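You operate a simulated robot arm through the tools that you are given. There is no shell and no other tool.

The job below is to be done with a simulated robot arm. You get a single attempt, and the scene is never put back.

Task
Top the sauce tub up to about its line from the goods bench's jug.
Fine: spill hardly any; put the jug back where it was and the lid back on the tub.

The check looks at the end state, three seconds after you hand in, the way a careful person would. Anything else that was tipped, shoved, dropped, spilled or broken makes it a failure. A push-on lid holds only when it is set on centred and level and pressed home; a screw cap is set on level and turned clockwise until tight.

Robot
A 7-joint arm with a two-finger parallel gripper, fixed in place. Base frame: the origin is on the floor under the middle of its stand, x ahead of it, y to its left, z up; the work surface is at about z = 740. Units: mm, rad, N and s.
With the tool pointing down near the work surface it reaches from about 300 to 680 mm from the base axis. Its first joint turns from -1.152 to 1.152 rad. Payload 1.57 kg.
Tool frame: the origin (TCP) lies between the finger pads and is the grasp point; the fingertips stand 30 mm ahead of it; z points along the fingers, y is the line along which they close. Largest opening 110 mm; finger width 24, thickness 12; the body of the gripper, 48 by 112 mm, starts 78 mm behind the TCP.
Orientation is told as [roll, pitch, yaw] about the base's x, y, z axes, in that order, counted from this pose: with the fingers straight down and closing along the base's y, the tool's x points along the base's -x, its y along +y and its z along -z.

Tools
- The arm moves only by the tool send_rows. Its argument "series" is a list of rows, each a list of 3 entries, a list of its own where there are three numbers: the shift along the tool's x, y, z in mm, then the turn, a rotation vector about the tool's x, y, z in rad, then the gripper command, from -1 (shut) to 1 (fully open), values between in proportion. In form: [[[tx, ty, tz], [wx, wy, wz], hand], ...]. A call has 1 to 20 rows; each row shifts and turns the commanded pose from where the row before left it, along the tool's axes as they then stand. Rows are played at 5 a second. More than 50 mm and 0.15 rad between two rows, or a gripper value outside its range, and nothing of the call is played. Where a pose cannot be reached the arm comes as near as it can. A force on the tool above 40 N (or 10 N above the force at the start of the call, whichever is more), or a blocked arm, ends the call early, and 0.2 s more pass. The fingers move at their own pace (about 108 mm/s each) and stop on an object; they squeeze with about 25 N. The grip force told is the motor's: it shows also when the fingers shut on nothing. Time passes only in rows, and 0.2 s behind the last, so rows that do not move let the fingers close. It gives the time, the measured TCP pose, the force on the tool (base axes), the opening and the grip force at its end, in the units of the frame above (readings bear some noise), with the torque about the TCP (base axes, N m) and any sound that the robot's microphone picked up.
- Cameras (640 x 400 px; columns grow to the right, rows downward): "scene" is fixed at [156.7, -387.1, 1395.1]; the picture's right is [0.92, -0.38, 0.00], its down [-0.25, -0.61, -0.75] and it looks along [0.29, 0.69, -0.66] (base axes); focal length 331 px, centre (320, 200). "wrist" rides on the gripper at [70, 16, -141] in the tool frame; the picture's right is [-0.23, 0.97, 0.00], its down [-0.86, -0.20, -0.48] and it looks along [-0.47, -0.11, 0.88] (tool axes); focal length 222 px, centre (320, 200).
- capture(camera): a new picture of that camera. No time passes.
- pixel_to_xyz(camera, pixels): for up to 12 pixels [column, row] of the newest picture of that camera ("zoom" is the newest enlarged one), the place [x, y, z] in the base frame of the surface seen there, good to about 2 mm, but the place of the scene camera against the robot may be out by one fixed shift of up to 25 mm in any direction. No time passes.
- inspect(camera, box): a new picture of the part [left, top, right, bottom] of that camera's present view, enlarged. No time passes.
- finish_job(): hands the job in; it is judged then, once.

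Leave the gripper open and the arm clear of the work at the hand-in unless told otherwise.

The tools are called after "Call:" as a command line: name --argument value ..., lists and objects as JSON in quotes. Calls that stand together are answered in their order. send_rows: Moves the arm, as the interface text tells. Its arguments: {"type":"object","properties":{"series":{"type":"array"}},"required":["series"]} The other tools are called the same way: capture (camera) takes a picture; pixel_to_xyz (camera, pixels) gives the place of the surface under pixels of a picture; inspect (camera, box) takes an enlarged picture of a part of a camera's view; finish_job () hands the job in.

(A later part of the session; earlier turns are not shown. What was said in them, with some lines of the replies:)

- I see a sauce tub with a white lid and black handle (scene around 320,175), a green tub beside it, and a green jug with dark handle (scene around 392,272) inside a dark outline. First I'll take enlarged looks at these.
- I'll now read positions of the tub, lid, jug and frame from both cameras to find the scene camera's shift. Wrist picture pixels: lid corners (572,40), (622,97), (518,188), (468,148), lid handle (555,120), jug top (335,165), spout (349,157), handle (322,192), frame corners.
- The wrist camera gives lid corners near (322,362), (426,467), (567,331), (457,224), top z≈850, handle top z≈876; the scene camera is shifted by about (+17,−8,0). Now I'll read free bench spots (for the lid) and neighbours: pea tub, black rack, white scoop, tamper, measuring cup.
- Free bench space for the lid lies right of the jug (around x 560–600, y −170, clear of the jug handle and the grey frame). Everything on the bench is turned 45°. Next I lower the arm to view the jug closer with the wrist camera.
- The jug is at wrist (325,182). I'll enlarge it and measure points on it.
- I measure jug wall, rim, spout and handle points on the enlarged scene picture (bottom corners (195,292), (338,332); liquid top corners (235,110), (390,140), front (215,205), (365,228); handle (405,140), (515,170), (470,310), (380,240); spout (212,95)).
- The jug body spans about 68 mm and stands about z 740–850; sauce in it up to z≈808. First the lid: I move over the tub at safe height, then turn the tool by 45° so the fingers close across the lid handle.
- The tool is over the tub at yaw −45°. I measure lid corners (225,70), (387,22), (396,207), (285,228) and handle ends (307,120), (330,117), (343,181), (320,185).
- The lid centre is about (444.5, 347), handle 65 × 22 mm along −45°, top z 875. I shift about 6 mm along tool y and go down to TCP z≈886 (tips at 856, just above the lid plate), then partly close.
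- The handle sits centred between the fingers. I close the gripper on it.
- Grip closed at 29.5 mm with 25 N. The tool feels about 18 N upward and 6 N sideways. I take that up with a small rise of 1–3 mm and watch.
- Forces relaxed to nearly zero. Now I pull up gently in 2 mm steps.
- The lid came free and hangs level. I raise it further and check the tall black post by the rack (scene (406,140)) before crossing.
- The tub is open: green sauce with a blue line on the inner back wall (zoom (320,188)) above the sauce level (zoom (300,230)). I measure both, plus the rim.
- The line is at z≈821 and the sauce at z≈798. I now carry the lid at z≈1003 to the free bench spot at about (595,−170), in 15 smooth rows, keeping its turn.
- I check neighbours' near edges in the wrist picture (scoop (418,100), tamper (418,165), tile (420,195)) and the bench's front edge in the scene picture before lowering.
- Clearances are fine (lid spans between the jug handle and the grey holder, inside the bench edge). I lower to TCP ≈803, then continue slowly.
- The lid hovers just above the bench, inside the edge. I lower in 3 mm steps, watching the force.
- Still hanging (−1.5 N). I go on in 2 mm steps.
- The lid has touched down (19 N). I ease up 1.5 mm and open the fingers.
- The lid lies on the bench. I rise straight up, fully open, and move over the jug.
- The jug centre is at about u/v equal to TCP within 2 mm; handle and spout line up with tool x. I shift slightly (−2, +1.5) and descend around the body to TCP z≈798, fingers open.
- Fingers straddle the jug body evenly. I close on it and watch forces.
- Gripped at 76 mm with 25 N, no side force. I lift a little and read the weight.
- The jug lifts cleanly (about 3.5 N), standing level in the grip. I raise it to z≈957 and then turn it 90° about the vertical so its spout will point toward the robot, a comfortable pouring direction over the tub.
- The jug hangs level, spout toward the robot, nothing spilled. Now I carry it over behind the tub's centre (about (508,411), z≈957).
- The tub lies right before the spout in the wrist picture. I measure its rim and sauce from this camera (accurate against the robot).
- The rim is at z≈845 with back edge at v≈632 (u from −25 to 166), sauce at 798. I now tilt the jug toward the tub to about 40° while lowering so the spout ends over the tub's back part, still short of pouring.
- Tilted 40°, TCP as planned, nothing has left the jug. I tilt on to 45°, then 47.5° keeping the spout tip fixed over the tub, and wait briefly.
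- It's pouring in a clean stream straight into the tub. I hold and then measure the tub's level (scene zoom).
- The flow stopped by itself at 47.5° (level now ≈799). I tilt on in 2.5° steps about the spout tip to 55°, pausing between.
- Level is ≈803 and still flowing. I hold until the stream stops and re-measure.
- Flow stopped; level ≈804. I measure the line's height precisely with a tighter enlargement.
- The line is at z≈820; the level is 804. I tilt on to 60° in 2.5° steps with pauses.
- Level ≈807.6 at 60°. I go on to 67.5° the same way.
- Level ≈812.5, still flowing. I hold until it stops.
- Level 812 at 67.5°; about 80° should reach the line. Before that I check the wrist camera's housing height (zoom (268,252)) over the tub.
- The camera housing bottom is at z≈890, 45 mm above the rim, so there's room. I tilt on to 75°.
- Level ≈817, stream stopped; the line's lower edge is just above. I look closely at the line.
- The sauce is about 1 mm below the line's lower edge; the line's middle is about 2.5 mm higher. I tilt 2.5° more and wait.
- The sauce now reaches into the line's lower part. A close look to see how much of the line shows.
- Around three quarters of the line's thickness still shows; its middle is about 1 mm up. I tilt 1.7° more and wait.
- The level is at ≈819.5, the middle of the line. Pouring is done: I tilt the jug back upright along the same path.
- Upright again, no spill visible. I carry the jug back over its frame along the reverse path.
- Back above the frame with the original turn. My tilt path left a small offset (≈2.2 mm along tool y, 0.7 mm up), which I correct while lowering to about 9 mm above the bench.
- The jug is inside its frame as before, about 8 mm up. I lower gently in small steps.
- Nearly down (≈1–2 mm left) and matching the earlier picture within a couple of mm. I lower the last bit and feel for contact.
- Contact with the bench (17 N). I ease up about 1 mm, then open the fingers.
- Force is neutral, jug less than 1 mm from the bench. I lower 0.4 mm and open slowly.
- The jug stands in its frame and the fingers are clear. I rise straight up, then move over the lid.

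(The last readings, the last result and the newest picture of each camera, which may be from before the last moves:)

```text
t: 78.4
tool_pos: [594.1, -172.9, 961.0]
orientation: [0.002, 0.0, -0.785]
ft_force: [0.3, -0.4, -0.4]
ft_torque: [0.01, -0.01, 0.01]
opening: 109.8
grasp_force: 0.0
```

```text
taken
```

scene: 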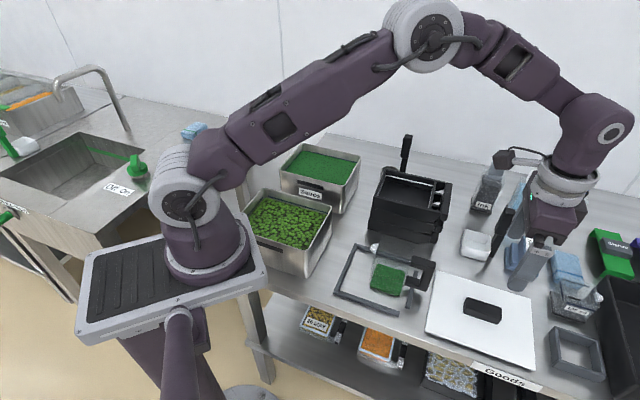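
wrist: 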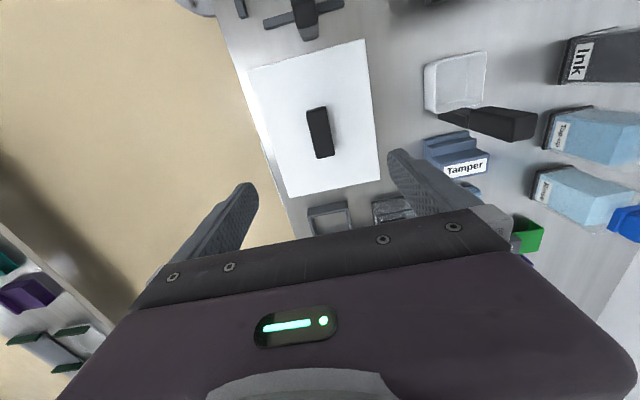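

I check the jug's place against the start and measure the lid handle with the wrist camera (corners (306,110), (327,106), (334,155), (315,160)).

Call:
pixel_to_xyz --camera "scene" --pixels '[[395, 262], [374, 248], [413, 262], [430, 266]]'

Call:
inspect --camera "scene" --box '[320, 220, 480, 320]'

Call:
pixel_to_xyz --camera "wrist" --pixels '[[308, 112], [325, 108], [333, 153], [317, 157], [320, 132], [248, 71], [364, 41], [379, 180], [289, 194]]'

```text
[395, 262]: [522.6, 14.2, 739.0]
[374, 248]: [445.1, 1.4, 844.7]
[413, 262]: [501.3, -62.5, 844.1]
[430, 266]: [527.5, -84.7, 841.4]
```

```text
4.00 times, centred on (400, 270) of scene
```

zoom: 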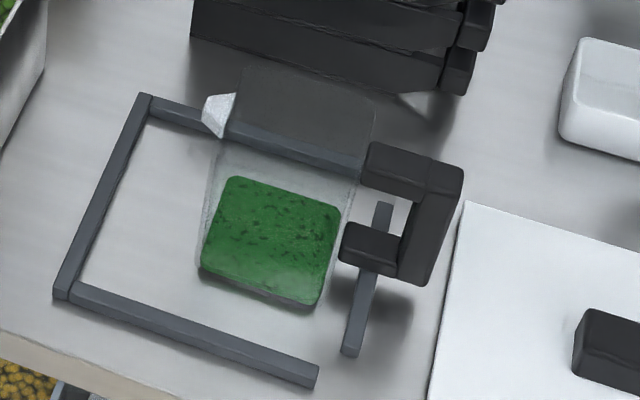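

```text
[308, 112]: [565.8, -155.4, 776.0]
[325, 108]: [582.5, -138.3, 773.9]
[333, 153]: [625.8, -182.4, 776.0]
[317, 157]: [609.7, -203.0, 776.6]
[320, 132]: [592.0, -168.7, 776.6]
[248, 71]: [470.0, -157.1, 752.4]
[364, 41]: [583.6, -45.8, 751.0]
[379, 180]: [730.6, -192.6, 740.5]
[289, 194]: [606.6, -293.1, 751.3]
```

The jug is back within ~2 mm of where it stood. The lid handle sits under the TCP as I left it. I descend to TCP z≈787 with the fingers narrowed to ~45 mm.

Call:
send_rows --series '[[[0, 0, 20], [0, 0, 0], 1], [[0, 0, 35], [0, 0, 0], 0.6], [[0, 0, 40], [0, 0, 0], 0.2], [[0, 0, 35], [0, 0, 0], -0.1], [[0, 0, 25], [0, 0, 0], -0.1], [[0, 0, 13], [0, 0, 0], -0.1], [[0, 0, 5.5], [0, 0, 0], -0.1], [[0, 0, 0], [0, 0, 0], -0.1]]'

Call:
capture --camera "wrist"

Call:
inspect --camera "scene" --box '[420, 220, 560, 370]'

```text
t: 80.2
tool_pos: [597.4, -169.8, 788.6]
orientation: [0.002, -0.001, -0.786]
ft_force: [-0.3, 0.3, 0.1]
ft_torque: [0.02, 0.02, -0.05]
opening: 49.6
grasp_force: 0.0
```

```text
taken
```

wrist: 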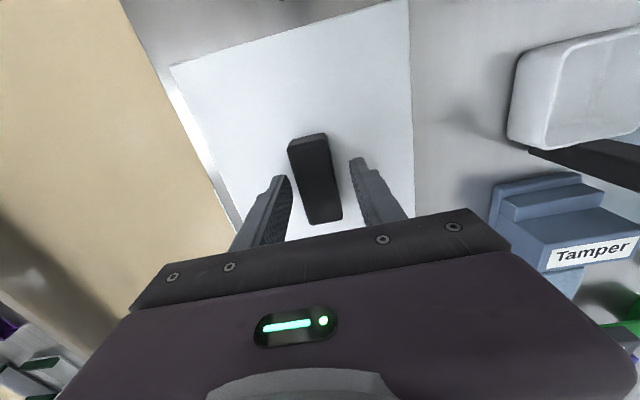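

```text
2.67 times, centred on (490, 295) of scene
```

zoom: 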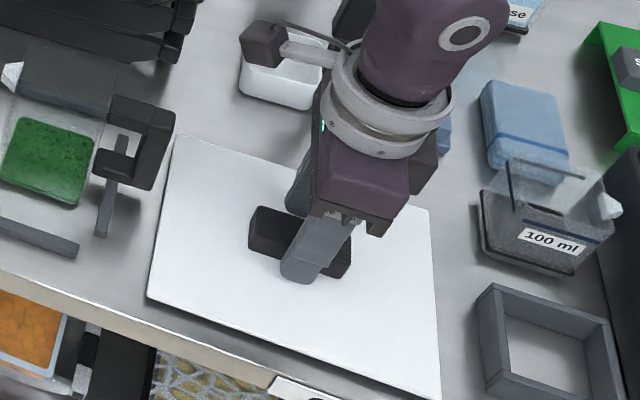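

The handle sits about 2 mm off relative to the release picture. I shift (−1.5, −2) in the tool plane and compare again before closing.

Call:
send_rows --series '[[[-1.5, -2, 0], [0, 0, 0], -0.2], [[0, 0, 0], [0, 0, 0], -0.2]]'

Call:
inspect --camera "wrist" --box '[220, 110, 420, 240]'

```text
t: 80.8
tool_pos: [596.0, -172.5, 788.2]
orientation: [0.001, -0.001, -0.785]
ft_force: [0.1, -0.4, 0.0]
ft_torque: [0.02, 0.01, 0.01]
opening: 44.2
grasp_force: 0.0
```

```text
3.08 times, centred on (320, 175) of wrist
```

zoom: 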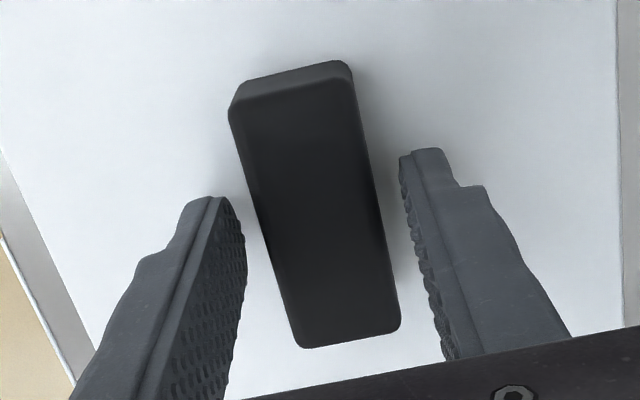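

The handle is between the fingers. I close on it.

Call:
send_rows --series '[[[0, 0, 0], [0, 0, 0], -0.4], [[0, 0, 0], [0, 0, 0], -0.5], [[0, 0, 0], [0, 0, 0], -0.7], [[0, 0, 0], [0, 0, 0], -1], [[0, 0, 0], [0, 0, 0], -1]]'

Call:
capture --camera "wrist"

```text
t: 82.0
tool_pos: [595.8, -172.6, 788.1]
orientation: [0.0, -0.002, -0.786]
ft_force: [0.0, 0.0, 1.3]
ft_torque: [-0.06, -0.01, -0.01]
opening: 29.5
grasp_force: 25.1
```

```text
taken
```

wrist: 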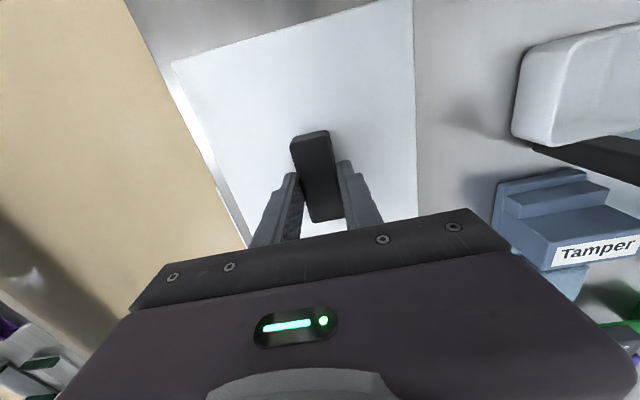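

Lid held squarely (same view as when I carried it). I lift it and carry it back over the tub along the reverse path.

Call:
send_rows --series '[[[0, 0, -6], [0, 0, 0], -1], [[0, 0, -20], [0, 0, 0], -1], [[0, 0, -35], [0, 0, 0], -1], [[0, 0, -40], [0, 0, 0], -1], [[0, 0, -40], [0, 0, 0], -1], [[0, 0, -40], [0, 0, 0], -1], [[0, 0, -25], [0, 0, 0], -1], [[0, 0, -10], [0, 0, 0], -1], [[0, 0, 0], [0, 0, 0], -1]]'

Call:
capture --camera "scene"

```text
t: 84.0
tool_pos: [596.9, -172.9, 1003.7]
orientation: [0.003, 0.0, -0.786]
ft_force: [0.2, -0.4, -1.6]
ft_torque: [-0.01, 0.05, 0.0]
opening: 29.4
grasp_force: 25.0
```

```text
taken
```

scene: 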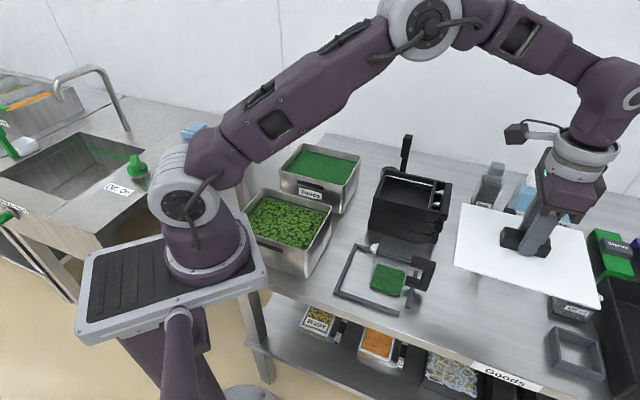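

Call:
send_rows --series '[[[17, 8, 0], [0, 0, 0], -1], [[28, 15, 0], [0, 0, 0], -1], [[35, 19, 0], [0, 0, 0], -1], [[35, 19, 0], [0, 0, 0], -1], [[35, 20, 0], [0, 0, 0], -1], [[35, 20, 0], [0, 0, 0], -1], [[35, 20, 0], [0, 0, 0], -1], [[35, 20, 0], [0, 0, 0], -1], [[35, 20, 0], [0, 0, 0], -1], [[35, 19, 0], [0, 0, 0], -1], [[35, 19, 0], [0, 0, 0], -1], [[35, 19, 0], [0, 0, 0], -1], [[35, 19, 0], [0, 0, 0], -1], [[28, 15, 0], [0, 0, 0], -1], [[15, 8, 0], [0, 0, 0], -1], [[0, 0, 0], [0, 0, 0], -1], [[0, 0, 0], [0, 0, 0], -1]]'

Call:
capture --camera "scene"

Call:
inspect --camera "scene" --box '[250, 90, 410, 230]'

Call:
capture --camera "wrist"

```text
t: 87.6
tool_pos: [444.5, 344.3, 1002.2]
orientation: [0.001, 0.0, -0.786]
ft_force: [0.9, -0.7, -0.8]
ft_torque: [-0.01, -0.03, 0.0]
opening: 29.2
grasp_force: 24.8
```

```text
taken
```

scene: 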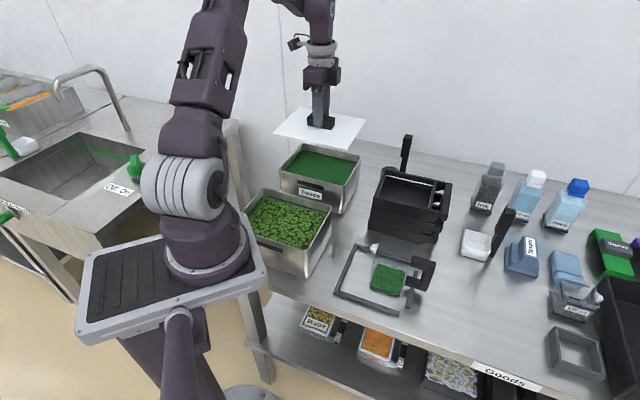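

```text
2.86 times, centred on (330, 160) of scene
```

zoom: 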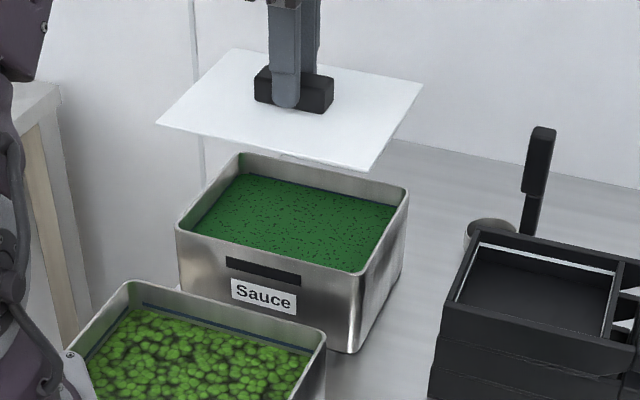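

```text
taken
```

wrist: 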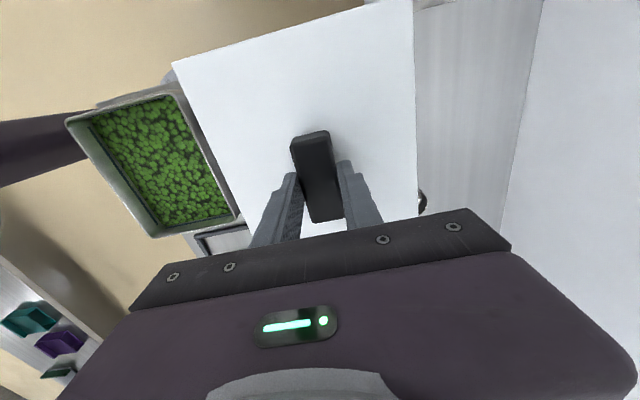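

The lid hovers over the tub as it did when I took it off. I compare lid corners now with the corners at the start using the scene camera (start: (334,351), (445,459), (586,327), (478,215)).

Call:
inspect --camera "scene" --box '[285, 100, 375, 155]'

Call:
send_rows --series '[[[0, 0, 0], [0, 0, 0], -1]]'

Call:
send_rows --series '[[[0, 0, 0], [0, 0, 0], -1]]'

Call:
send_rows --series '[[[0, 0, 0], [0, 0, 0], -1]]'

```text
7.11 times, centred on (330, 128) of scene
```

zoom: 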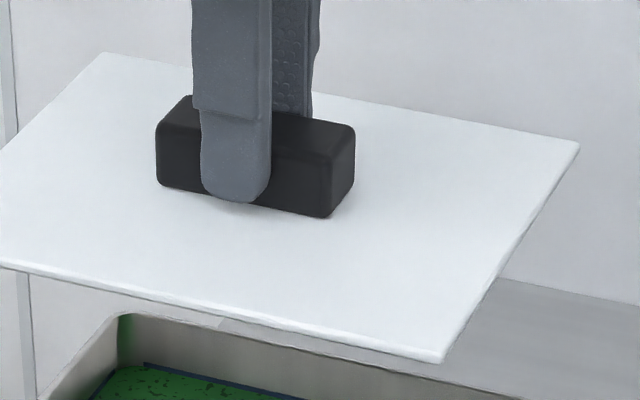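

```text
t: 88.0
tool_pos: [445.7, 344.7, 1000.7]
orientation: [0.0, 0.0, -0.784]
ft_force: [-0.5, -0.2, -1.1]
ft_torque: [-0.04, 0.0, 0.01]
opening: 29.6
grasp_force: 24.9
```

```text
t: 88.4
tool_pos: [445.0, 344.9, 1001.7]
orientation: [0.001, 0.001, -0.784]
ft_force: [-0.3, 0.5, -1.2]
ft_torque: [-0.03, 0.02, -0.02]
opening: 29.7
grasp_force: 25.1
```

```text
t: 88.8
tool_pos: [444.5, 345.0, 1001.9]
orientation: [0.002, -0.001, -0.787]
ft_force: [-0.5, -0.7, -0.9]
ft_torque: [-0.03, 0.0, 0.05]
opening: 29.4
grasp_force: 24.8
```

Averaged readings say the lid is about 1 mm off in each direction from its original seat; I correct (+1.1, +1.2) and lower to about 15 mm above the seat.

Call:
send_rows --series '[[[1.1, 1.2, 15], [0, 0, 0], -1], [[0, 0, 28], [0, 0, 0], -1], [[0, 0, 28], [0, 0, 0], -1], [[0, 0, 18], [0, 0, 0], -1], [[0, 0, 9], [0, 0, 0], -1], [[0, 0, 0], [0, 0, 0], -1]]'

Call:
inspect --camera "scene" --box '[260, 110, 380, 210]'

Call:
capture --camera "wrist"

```text
t: 90.2
tool_pos: [443.4, 346.6, 905.2]
orientation: [0.001, -0.001, -0.785]
ft_force: [0.3, -0.8, -0.6]
ft_torque: [0.0, -0.03, 0.0]
opening: 29.0
grasp_force: 25.2
```

```text
4.00 times, centred on (320, 160) of scene
```

zoom: 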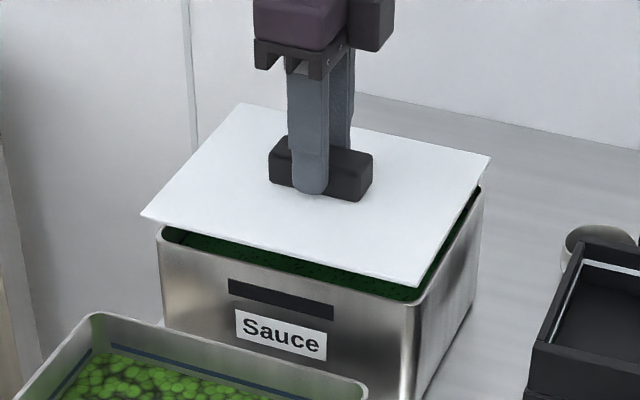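

```text
taken
```

wrist: 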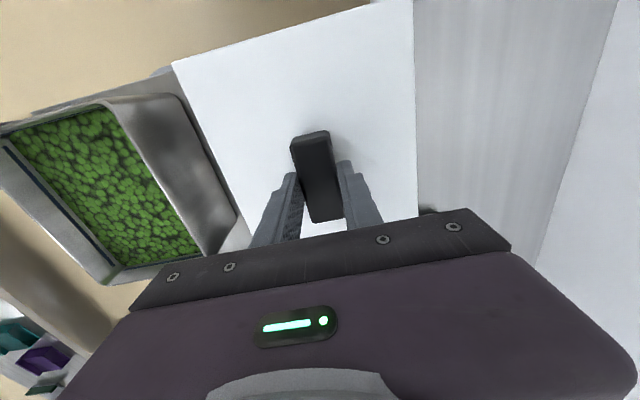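

I compare with the earlier lift picture using the same enlargement box.

Call:
inspect --camera "scene" --box '[260, 110, 380, 200]'

Call:
pixel_to_xyz --camera "zoom" --pixels '[[130, 242], [240, 118], [505, 173], [428, 312], [300, 215], [345, 185]]'

```text
4.44 times, centred on (320, 155) of scene
```

zoom: 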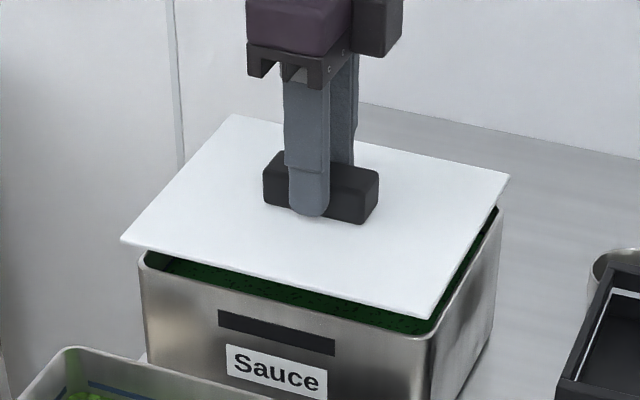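

```text
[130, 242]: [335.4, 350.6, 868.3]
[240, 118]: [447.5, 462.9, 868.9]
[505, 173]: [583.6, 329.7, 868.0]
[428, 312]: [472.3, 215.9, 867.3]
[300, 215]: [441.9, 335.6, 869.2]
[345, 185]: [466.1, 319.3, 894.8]
```

The lid appears about 1.5 mm toward −u (left in the picture) compared with the start. I shift +1.2 mm in u and lower about 9.5 mm, to the height of the earlier comparison picture.

Call:
send_rows --series '[[[-1.2, 0, 3], [0, 0, 0], -1], [[0, 0, 4], [0, 0, 0], -1], [[0, 0, 2.5], [0, 0, 0], -1], [[0, 0, 0], [0, 0, 0], -1]]'

Call:
inspect --camera "scene" --box '[260, 110, 380, 200]'

```text
t: 91.2
tool_pos: [445.2, 344.9, 895.9]
orientation: [0.002, 0.0, -0.785]
ft_force: [-0.9, -0.2, -1.9]
ft_torque: [-0.02, 0.0, 0.01]
opening: 29.5
grasp_force: 24.7
```

```text
4.44 times, centred on (320, 155) of scene
```

zoom: 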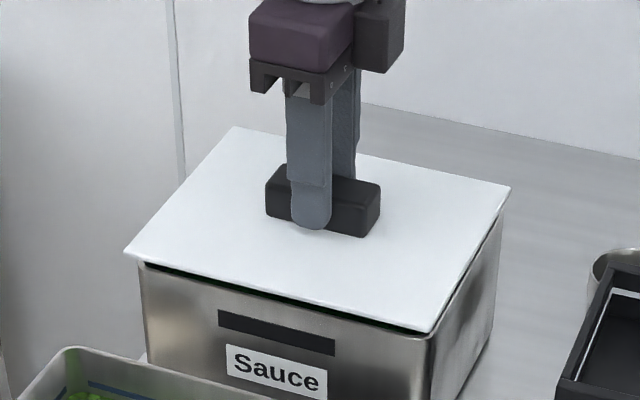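

Now it matches the earlier picture to within about 1 px. I lower gently toward the seat.

Call:
send_rows --series '[[[-0.4, 0, 2], [0, 0, 0], -1], [[0, 0, 2], [0, 0, 0], -1], [[0, 0, 1.5], [0, 0, 0], -1], [[0, 0, 0], [0, 0, 0], -1]]'

```text
t: 92.2
tool_pos: [446.4, 345.2, 889.9]
orientation: [0.002, 0.0, -0.784]
ft_force: [-0.1, -0.4, -1.5]
ft_torque: [-0.01, -0.01, 0.0]
opening: 29.1
grasp_force: 24.9
```

Still hanging freely; I continue in 1 mm steps.

Call:
send_rows --series '[[[0, 0, 1], [0, 0, 0], -1], [[0, 0, 1], [0, 0, 0], -1], [[0, 0, 0], [0, 0, 0], -1]]'

Call:
inspect --camera "scene" --box '[260, 110, 380, 200]'

```text
t: 93.0
tool_pos: [445.8, 345.9, 888.9]
orientation: [0.002, 0.001, -0.785]
ft_force: [-0.2, -0.2, -0.2]
ft_torque: [0.0, 0.03, 0.0]
opening: 29.4
grasp_force: 24.5
```

```text
4.44 times, centred on (320, 155) of scene
```

zoom: 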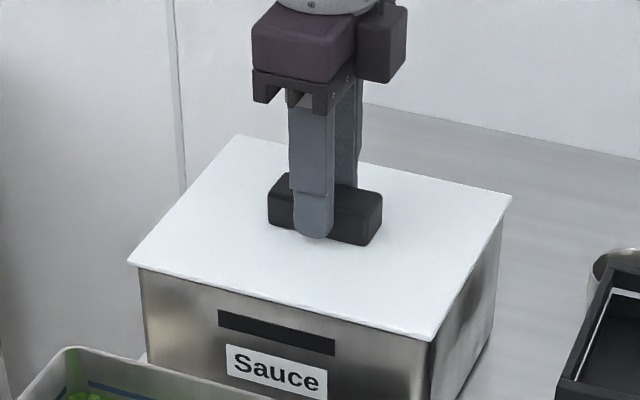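

About 1 mm above the original seat and aligned. I press down in small steps.

Call:
send_rows --series '[[[0, 0, 1], [0, 0, 0], -1], [[0, 0, 0.7], [0, 0, 0], -1], [[0, 0, 0], [0, 0, 0], -1]]'

```text
t: 93.8
tool_pos: [444.5, 344.7, 887.0]
orientation: [0.003, 0.001, -0.785]
ft_force: [-0.1, -0.4, 3.1]
ft_torque: [-0.09, -0.04, -0.01]
opening: 29.6
grasp_force: 25.5
```

Contact begins (3 N). I press further to be sure it is home.

Call:
send_rows --series '[[[0, 0, 0.7], [0, 0, 0], -1], [[0, 0, 0.7], [0, 0, 0], -1], [[0, 0, 0], [0, 0, 0], -1]]'

Call:
inspect --camera "scene" --box '[260, 110, 380, 200]'

```text
t: 94.6
tool_pos: [445.3, 344.7, 884.9]
orientation: [0.003, 0.0, -0.786]
ft_force: [1.2, -3.4, 19.6]
ft_torque: [-0.14, 0.03, 0.02]
opening: 29.7
grasp_force: 24.7
```

```text
4.44 times, centred on (320, 155) of scene
```

zoom: 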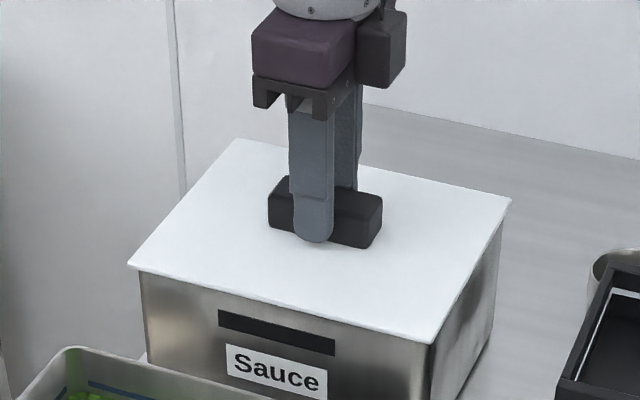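

Seated like at the start at 20 N. I press once more to about 30 N to be sure.

Call:
send_rows --series '[[[0, 0, 0.7], [0, 0, 0], -1], [[0, 0, 0.4], [0, 0, 0], -1], [[0, 0, 0], [0, 0, 0], -1]]'

```text
t: 95.4
tool_pos: [444.5, 345.8, 884.5]
orientation: [0.001, 0.0, -0.784]
ft_force: [1.4, 0.2, 19.1]
ft_torque: [-0.01, 0.0, -0.01]
opening: 29.7
grasp_force: 24.8
```

The fingers slip on the handle at ~19 N, so that's the most I can press while gripping. I ease off, open, and rise; then I'll press on the handle's top with closed fingertips.

Call:
send_rows --series '[[[0, 0, -1], [0, 0, 0], -1], [[0, 0, -0.5], [0, 0, 0], -0.6], [[0, 0, 0], [0, 0, 0], -0.3], [[0, 0, 0], [0, 0, 0], 0], [[0, 0, 0], [0, 0, 0], 0]]'

Call:
inspect --camera "scene" --box '[260, 110, 380, 200]'

Call:
capture --camera "wrist"

```text
t: 96.6
tool_pos: [445.5, 344.4, 884.8]
orientation: [-0.002, 0.0, -0.784]
ft_force: [-0.3, 0.1, 0.1]
ft_torque: [-0.01, 0.02, 0.01]
opening: 54.6
grasp_force: 0.1
```

```text
4.44 times, centred on (320, 155) of scene
```

zoom: 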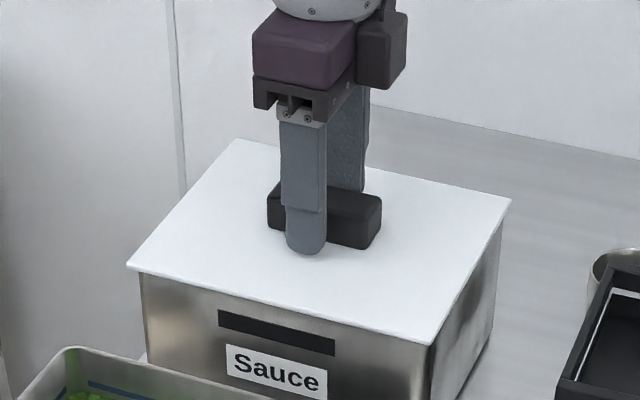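

```text
taken
```

wrist: 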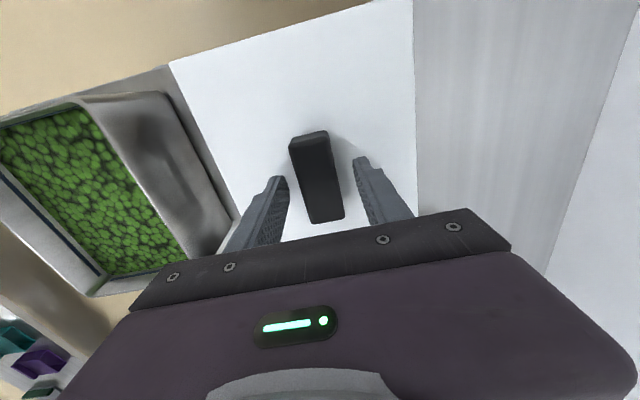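

The lid sits as at the start. I rise 42 mm, close the fingers, and press down on the handle's middle with the tips.

Call:
send_rows --series '[[[0, 0, -8], [0, 0, 0], 0], [[0, 0, -17], [0, 0, 0], 0], [[0, 0, -17], [0, 0, 0], 0], [[0, 0, 0], [0, 0, 0], -1], [[0, 0, 0], [0, 0, 0], -1], [[0, 0, 6], [0, 0, 0], -1], [[0, 0, 6], [0, 0, 0], -1], [[0, 0, 0], [0, 0, 0], -1]]'

Call:
inspect --camera "scene" --box '[260, 110, 380, 200]'

Call:
inspect --camera "wrist" --box '[220, 80, 420, 240]'

```text
t: 98.4
tool_pos: [444.4, 344.7, 915.3]
orientation: [0.001, 0.001, -0.785]
ft_force: [-0.1, 0.1, 0.0]
ft_torque: [0.04, 0.02, -0.02]
opening: 0.0
grasp_force: 21.5
```

```text
4.44 times, centred on (320, 155) of scene
```

zoom: 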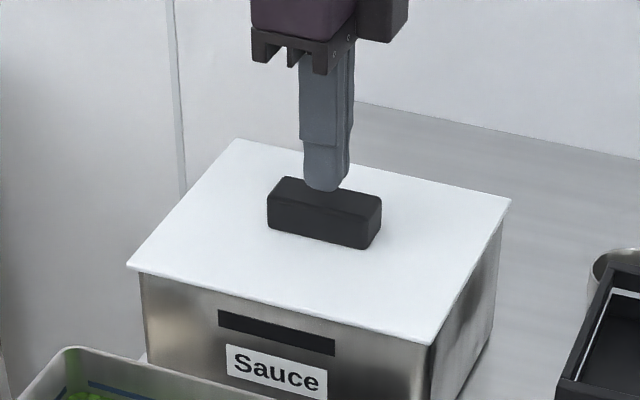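

```text
2.50 times, centred on (320, 160) of wrist
```

zoom: 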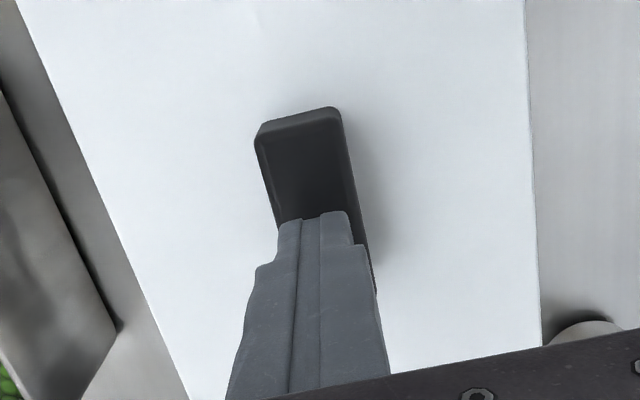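

The closed tips are centred about 9 mm above the handle. I press down in small steps.

Call:
send_rows --series '[[[0, 0, 4], [0, 0, 0], -1], [[0, 0, 3], [0, 0, 0], -1], [[0, 0, 1.5], [0, 0, 0], -1], [[0, 0, 0], [0, 0, 0], -1]]'

```text
t: 99.4
tool_pos: [445.4, 343.1, 908.2]
orientation: [0.001, -0.002, -0.788]
ft_force: [0.4, -0.1, 0.5]
ft_torque: [0.01, 0.0, -0.01]
opening: 0.0
grasp_force: 20.8
```

Call:
send_rows --series '[[[0, 0, 1], [0, 0, 0], -1], [[0, 0, 1], [0, 0, 0], -1], [[0, 0, 0], [0, 0, 0], -1]]'

```text
t: 100.2
tool_pos: [444.6, 345.1, 905.2]
orientation: [0.003, 0.0, -0.785]
ft_force: [-6.5, -4.1, 23.3]
ft_torque: [-0.12, 0.16, -0.05]
opening: 0.0
grasp_force: 21.2
```

Pressing at 23 N. A little more.

Call:
send_rows --series '[[[0, 0, 0.7], [0, 0, 0], -1], [[0, 0, 0], [0, 0, 0], -1]]'

Call:
inspect --camera "scene" --box '[260, 110, 380, 200]'

```text
t: 100.8
tool_pos: [444.8, 344.9, 906.6]
orientation: [0.002, 0.0, -0.785]
ft_force: [-2.2, -1.3, 10.2]
ft_torque: [-0.02, 0.11, -0.01]
opening: 0.2
grasp_force: 21.1
stopped in row 2: the force on the tool passed its limit at 41 N (the readings are from after the stop); the commanded pose is now the measured one
```

```text
4.44 times, centred on (320, 155) of scene
```

zoom: 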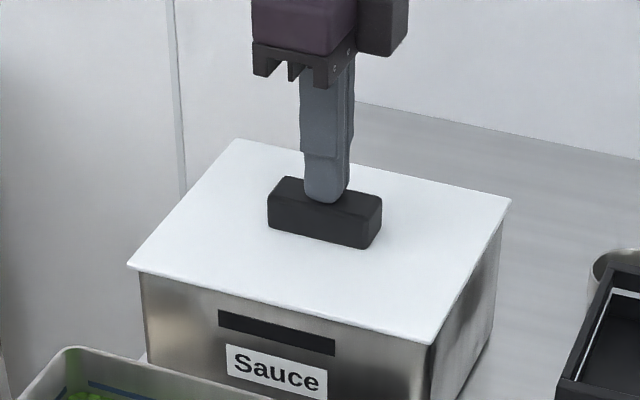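

Pressed with up to 41 N; the lid is home. I rise clear of the tub and open the gripper.

Call:
send_rows --series '[[[0, 0, -5], [0, 0, 0], -1], [[0, 0, -20], [0, 0, 0], -1], [[0, 0, -35], [0, 0, 0], -0.5], [[0, 0, -40], [0, 0, 0], 0], [[0, 0, -40], [0, 0, 0], 1], [[0, 0, -30], [0, 0, 0], 1], [[0, 0, 0], [0, 0, 0], 1]]'

Call:
capture --camera "scene"

Call:
capture --camera "wrist"

Call:
pixel_to_xyz --camera "scene" --pixels '[[302, 143], [362, 156], [345, 185], [280, 169], [320, 148], [310, 172], [348, 172]]'

```text
t: 102.5
tool_pos: [443.6, 345.7, 1074.7]
orientation: [0.003, -0.001, -0.785]
ft_force: [0.5, 0.4, -0.2]
ft_torque: [-0.02, -0.02, 0.02]
opening: 109.9
grasp_force: 0.0
```

```text
taken
```

scene: 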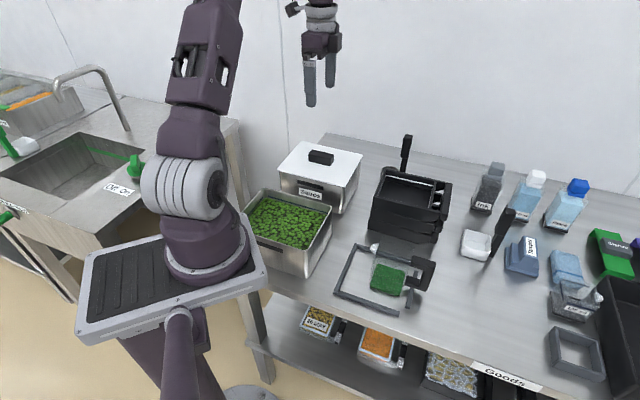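

```text
taken
```

wrist: 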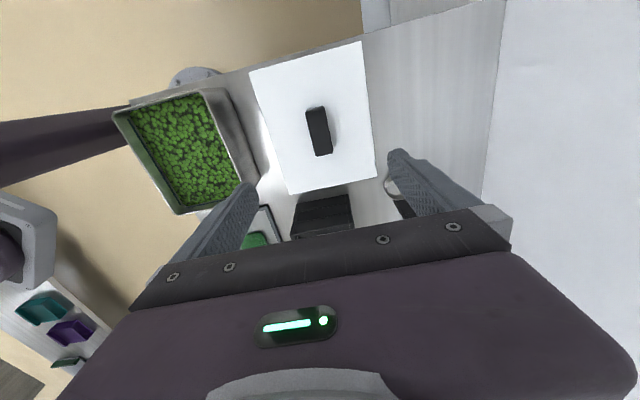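

```text
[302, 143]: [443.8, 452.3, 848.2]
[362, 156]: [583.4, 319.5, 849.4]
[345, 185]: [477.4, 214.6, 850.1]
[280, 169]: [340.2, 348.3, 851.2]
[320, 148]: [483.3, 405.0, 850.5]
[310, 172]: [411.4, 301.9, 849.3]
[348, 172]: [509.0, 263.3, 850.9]
```

The lid is level at z≈850 as at the start. I check the tub's surroundings and jug area closely for drips.

Call:
inspect --camera "scene" --box '[260, 120, 460, 245]'

Call:
inspect --camera "scene" --box '[320, 220, 540, 370]'

Call:
inspect --camera "wrist" --box '[220, 20, 460, 240]'

```text
3.20 times, centred on (360, 182) of scene
```

zoom: 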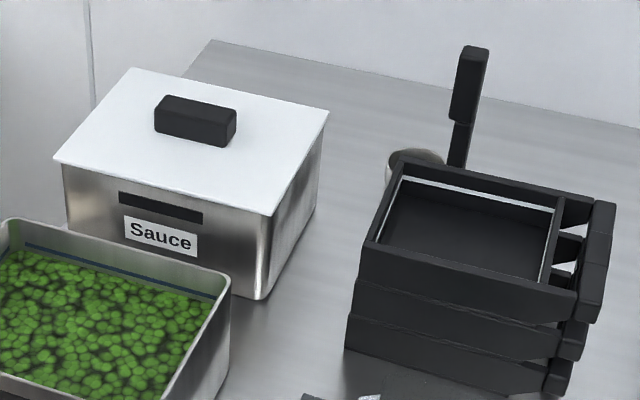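

```text
2.67 times, centred on (430, 295) of scene
```

zoom: 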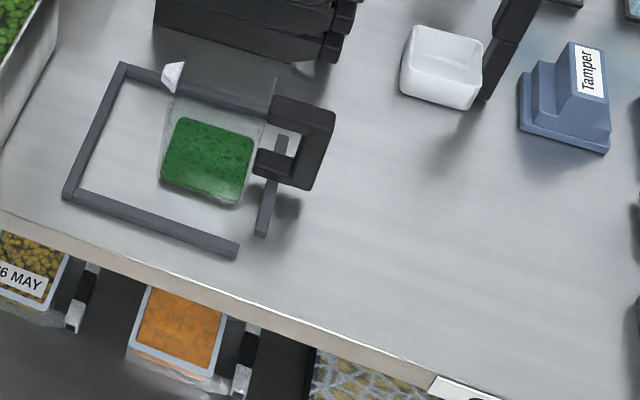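

```text
1.82 times, centred on (340, 130) of wrist
```

zoom: 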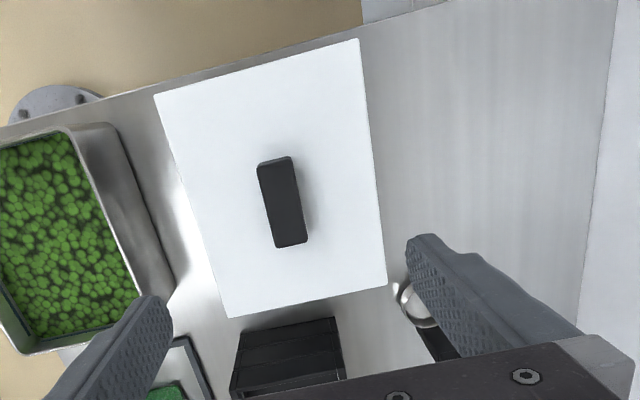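

Everything looks in order:
- The tub was filled to its line, and the lid is on level and pressed home.
- The jug is upright in its frame, within about 2 mm of where it was.
- I see no spill, and the neighbouring items look undisturbed.
- The gripper is open and the arm is well above the work.

I hand in.

Call:
finish_job

```text
The job is handed in.
```

The sauce tub is topped up to its line, the lid is back on, and the jug is back in its frame. The job is handed in.

- **Level:** the sauce went from about z = 798 to about z = 819.5. That is the middle of the blue line, which I measured at about z = 820.
- **Spill:** I saw no drips on the bench, the tub or the jug area in either camera.
- **Lid:** it sits level at z ≈ 850, the same as at the start. I pressed it home on its handle. The last press stopped itself at the arm's 40 N force limit (41 N).
- **Jug:** it stands upright in its frame, within about 2 mm of where it was by the camera. The sauce left over is still in it.
- **Arm:** the gripper is open and the arm is about 200 mm above the tub lid.
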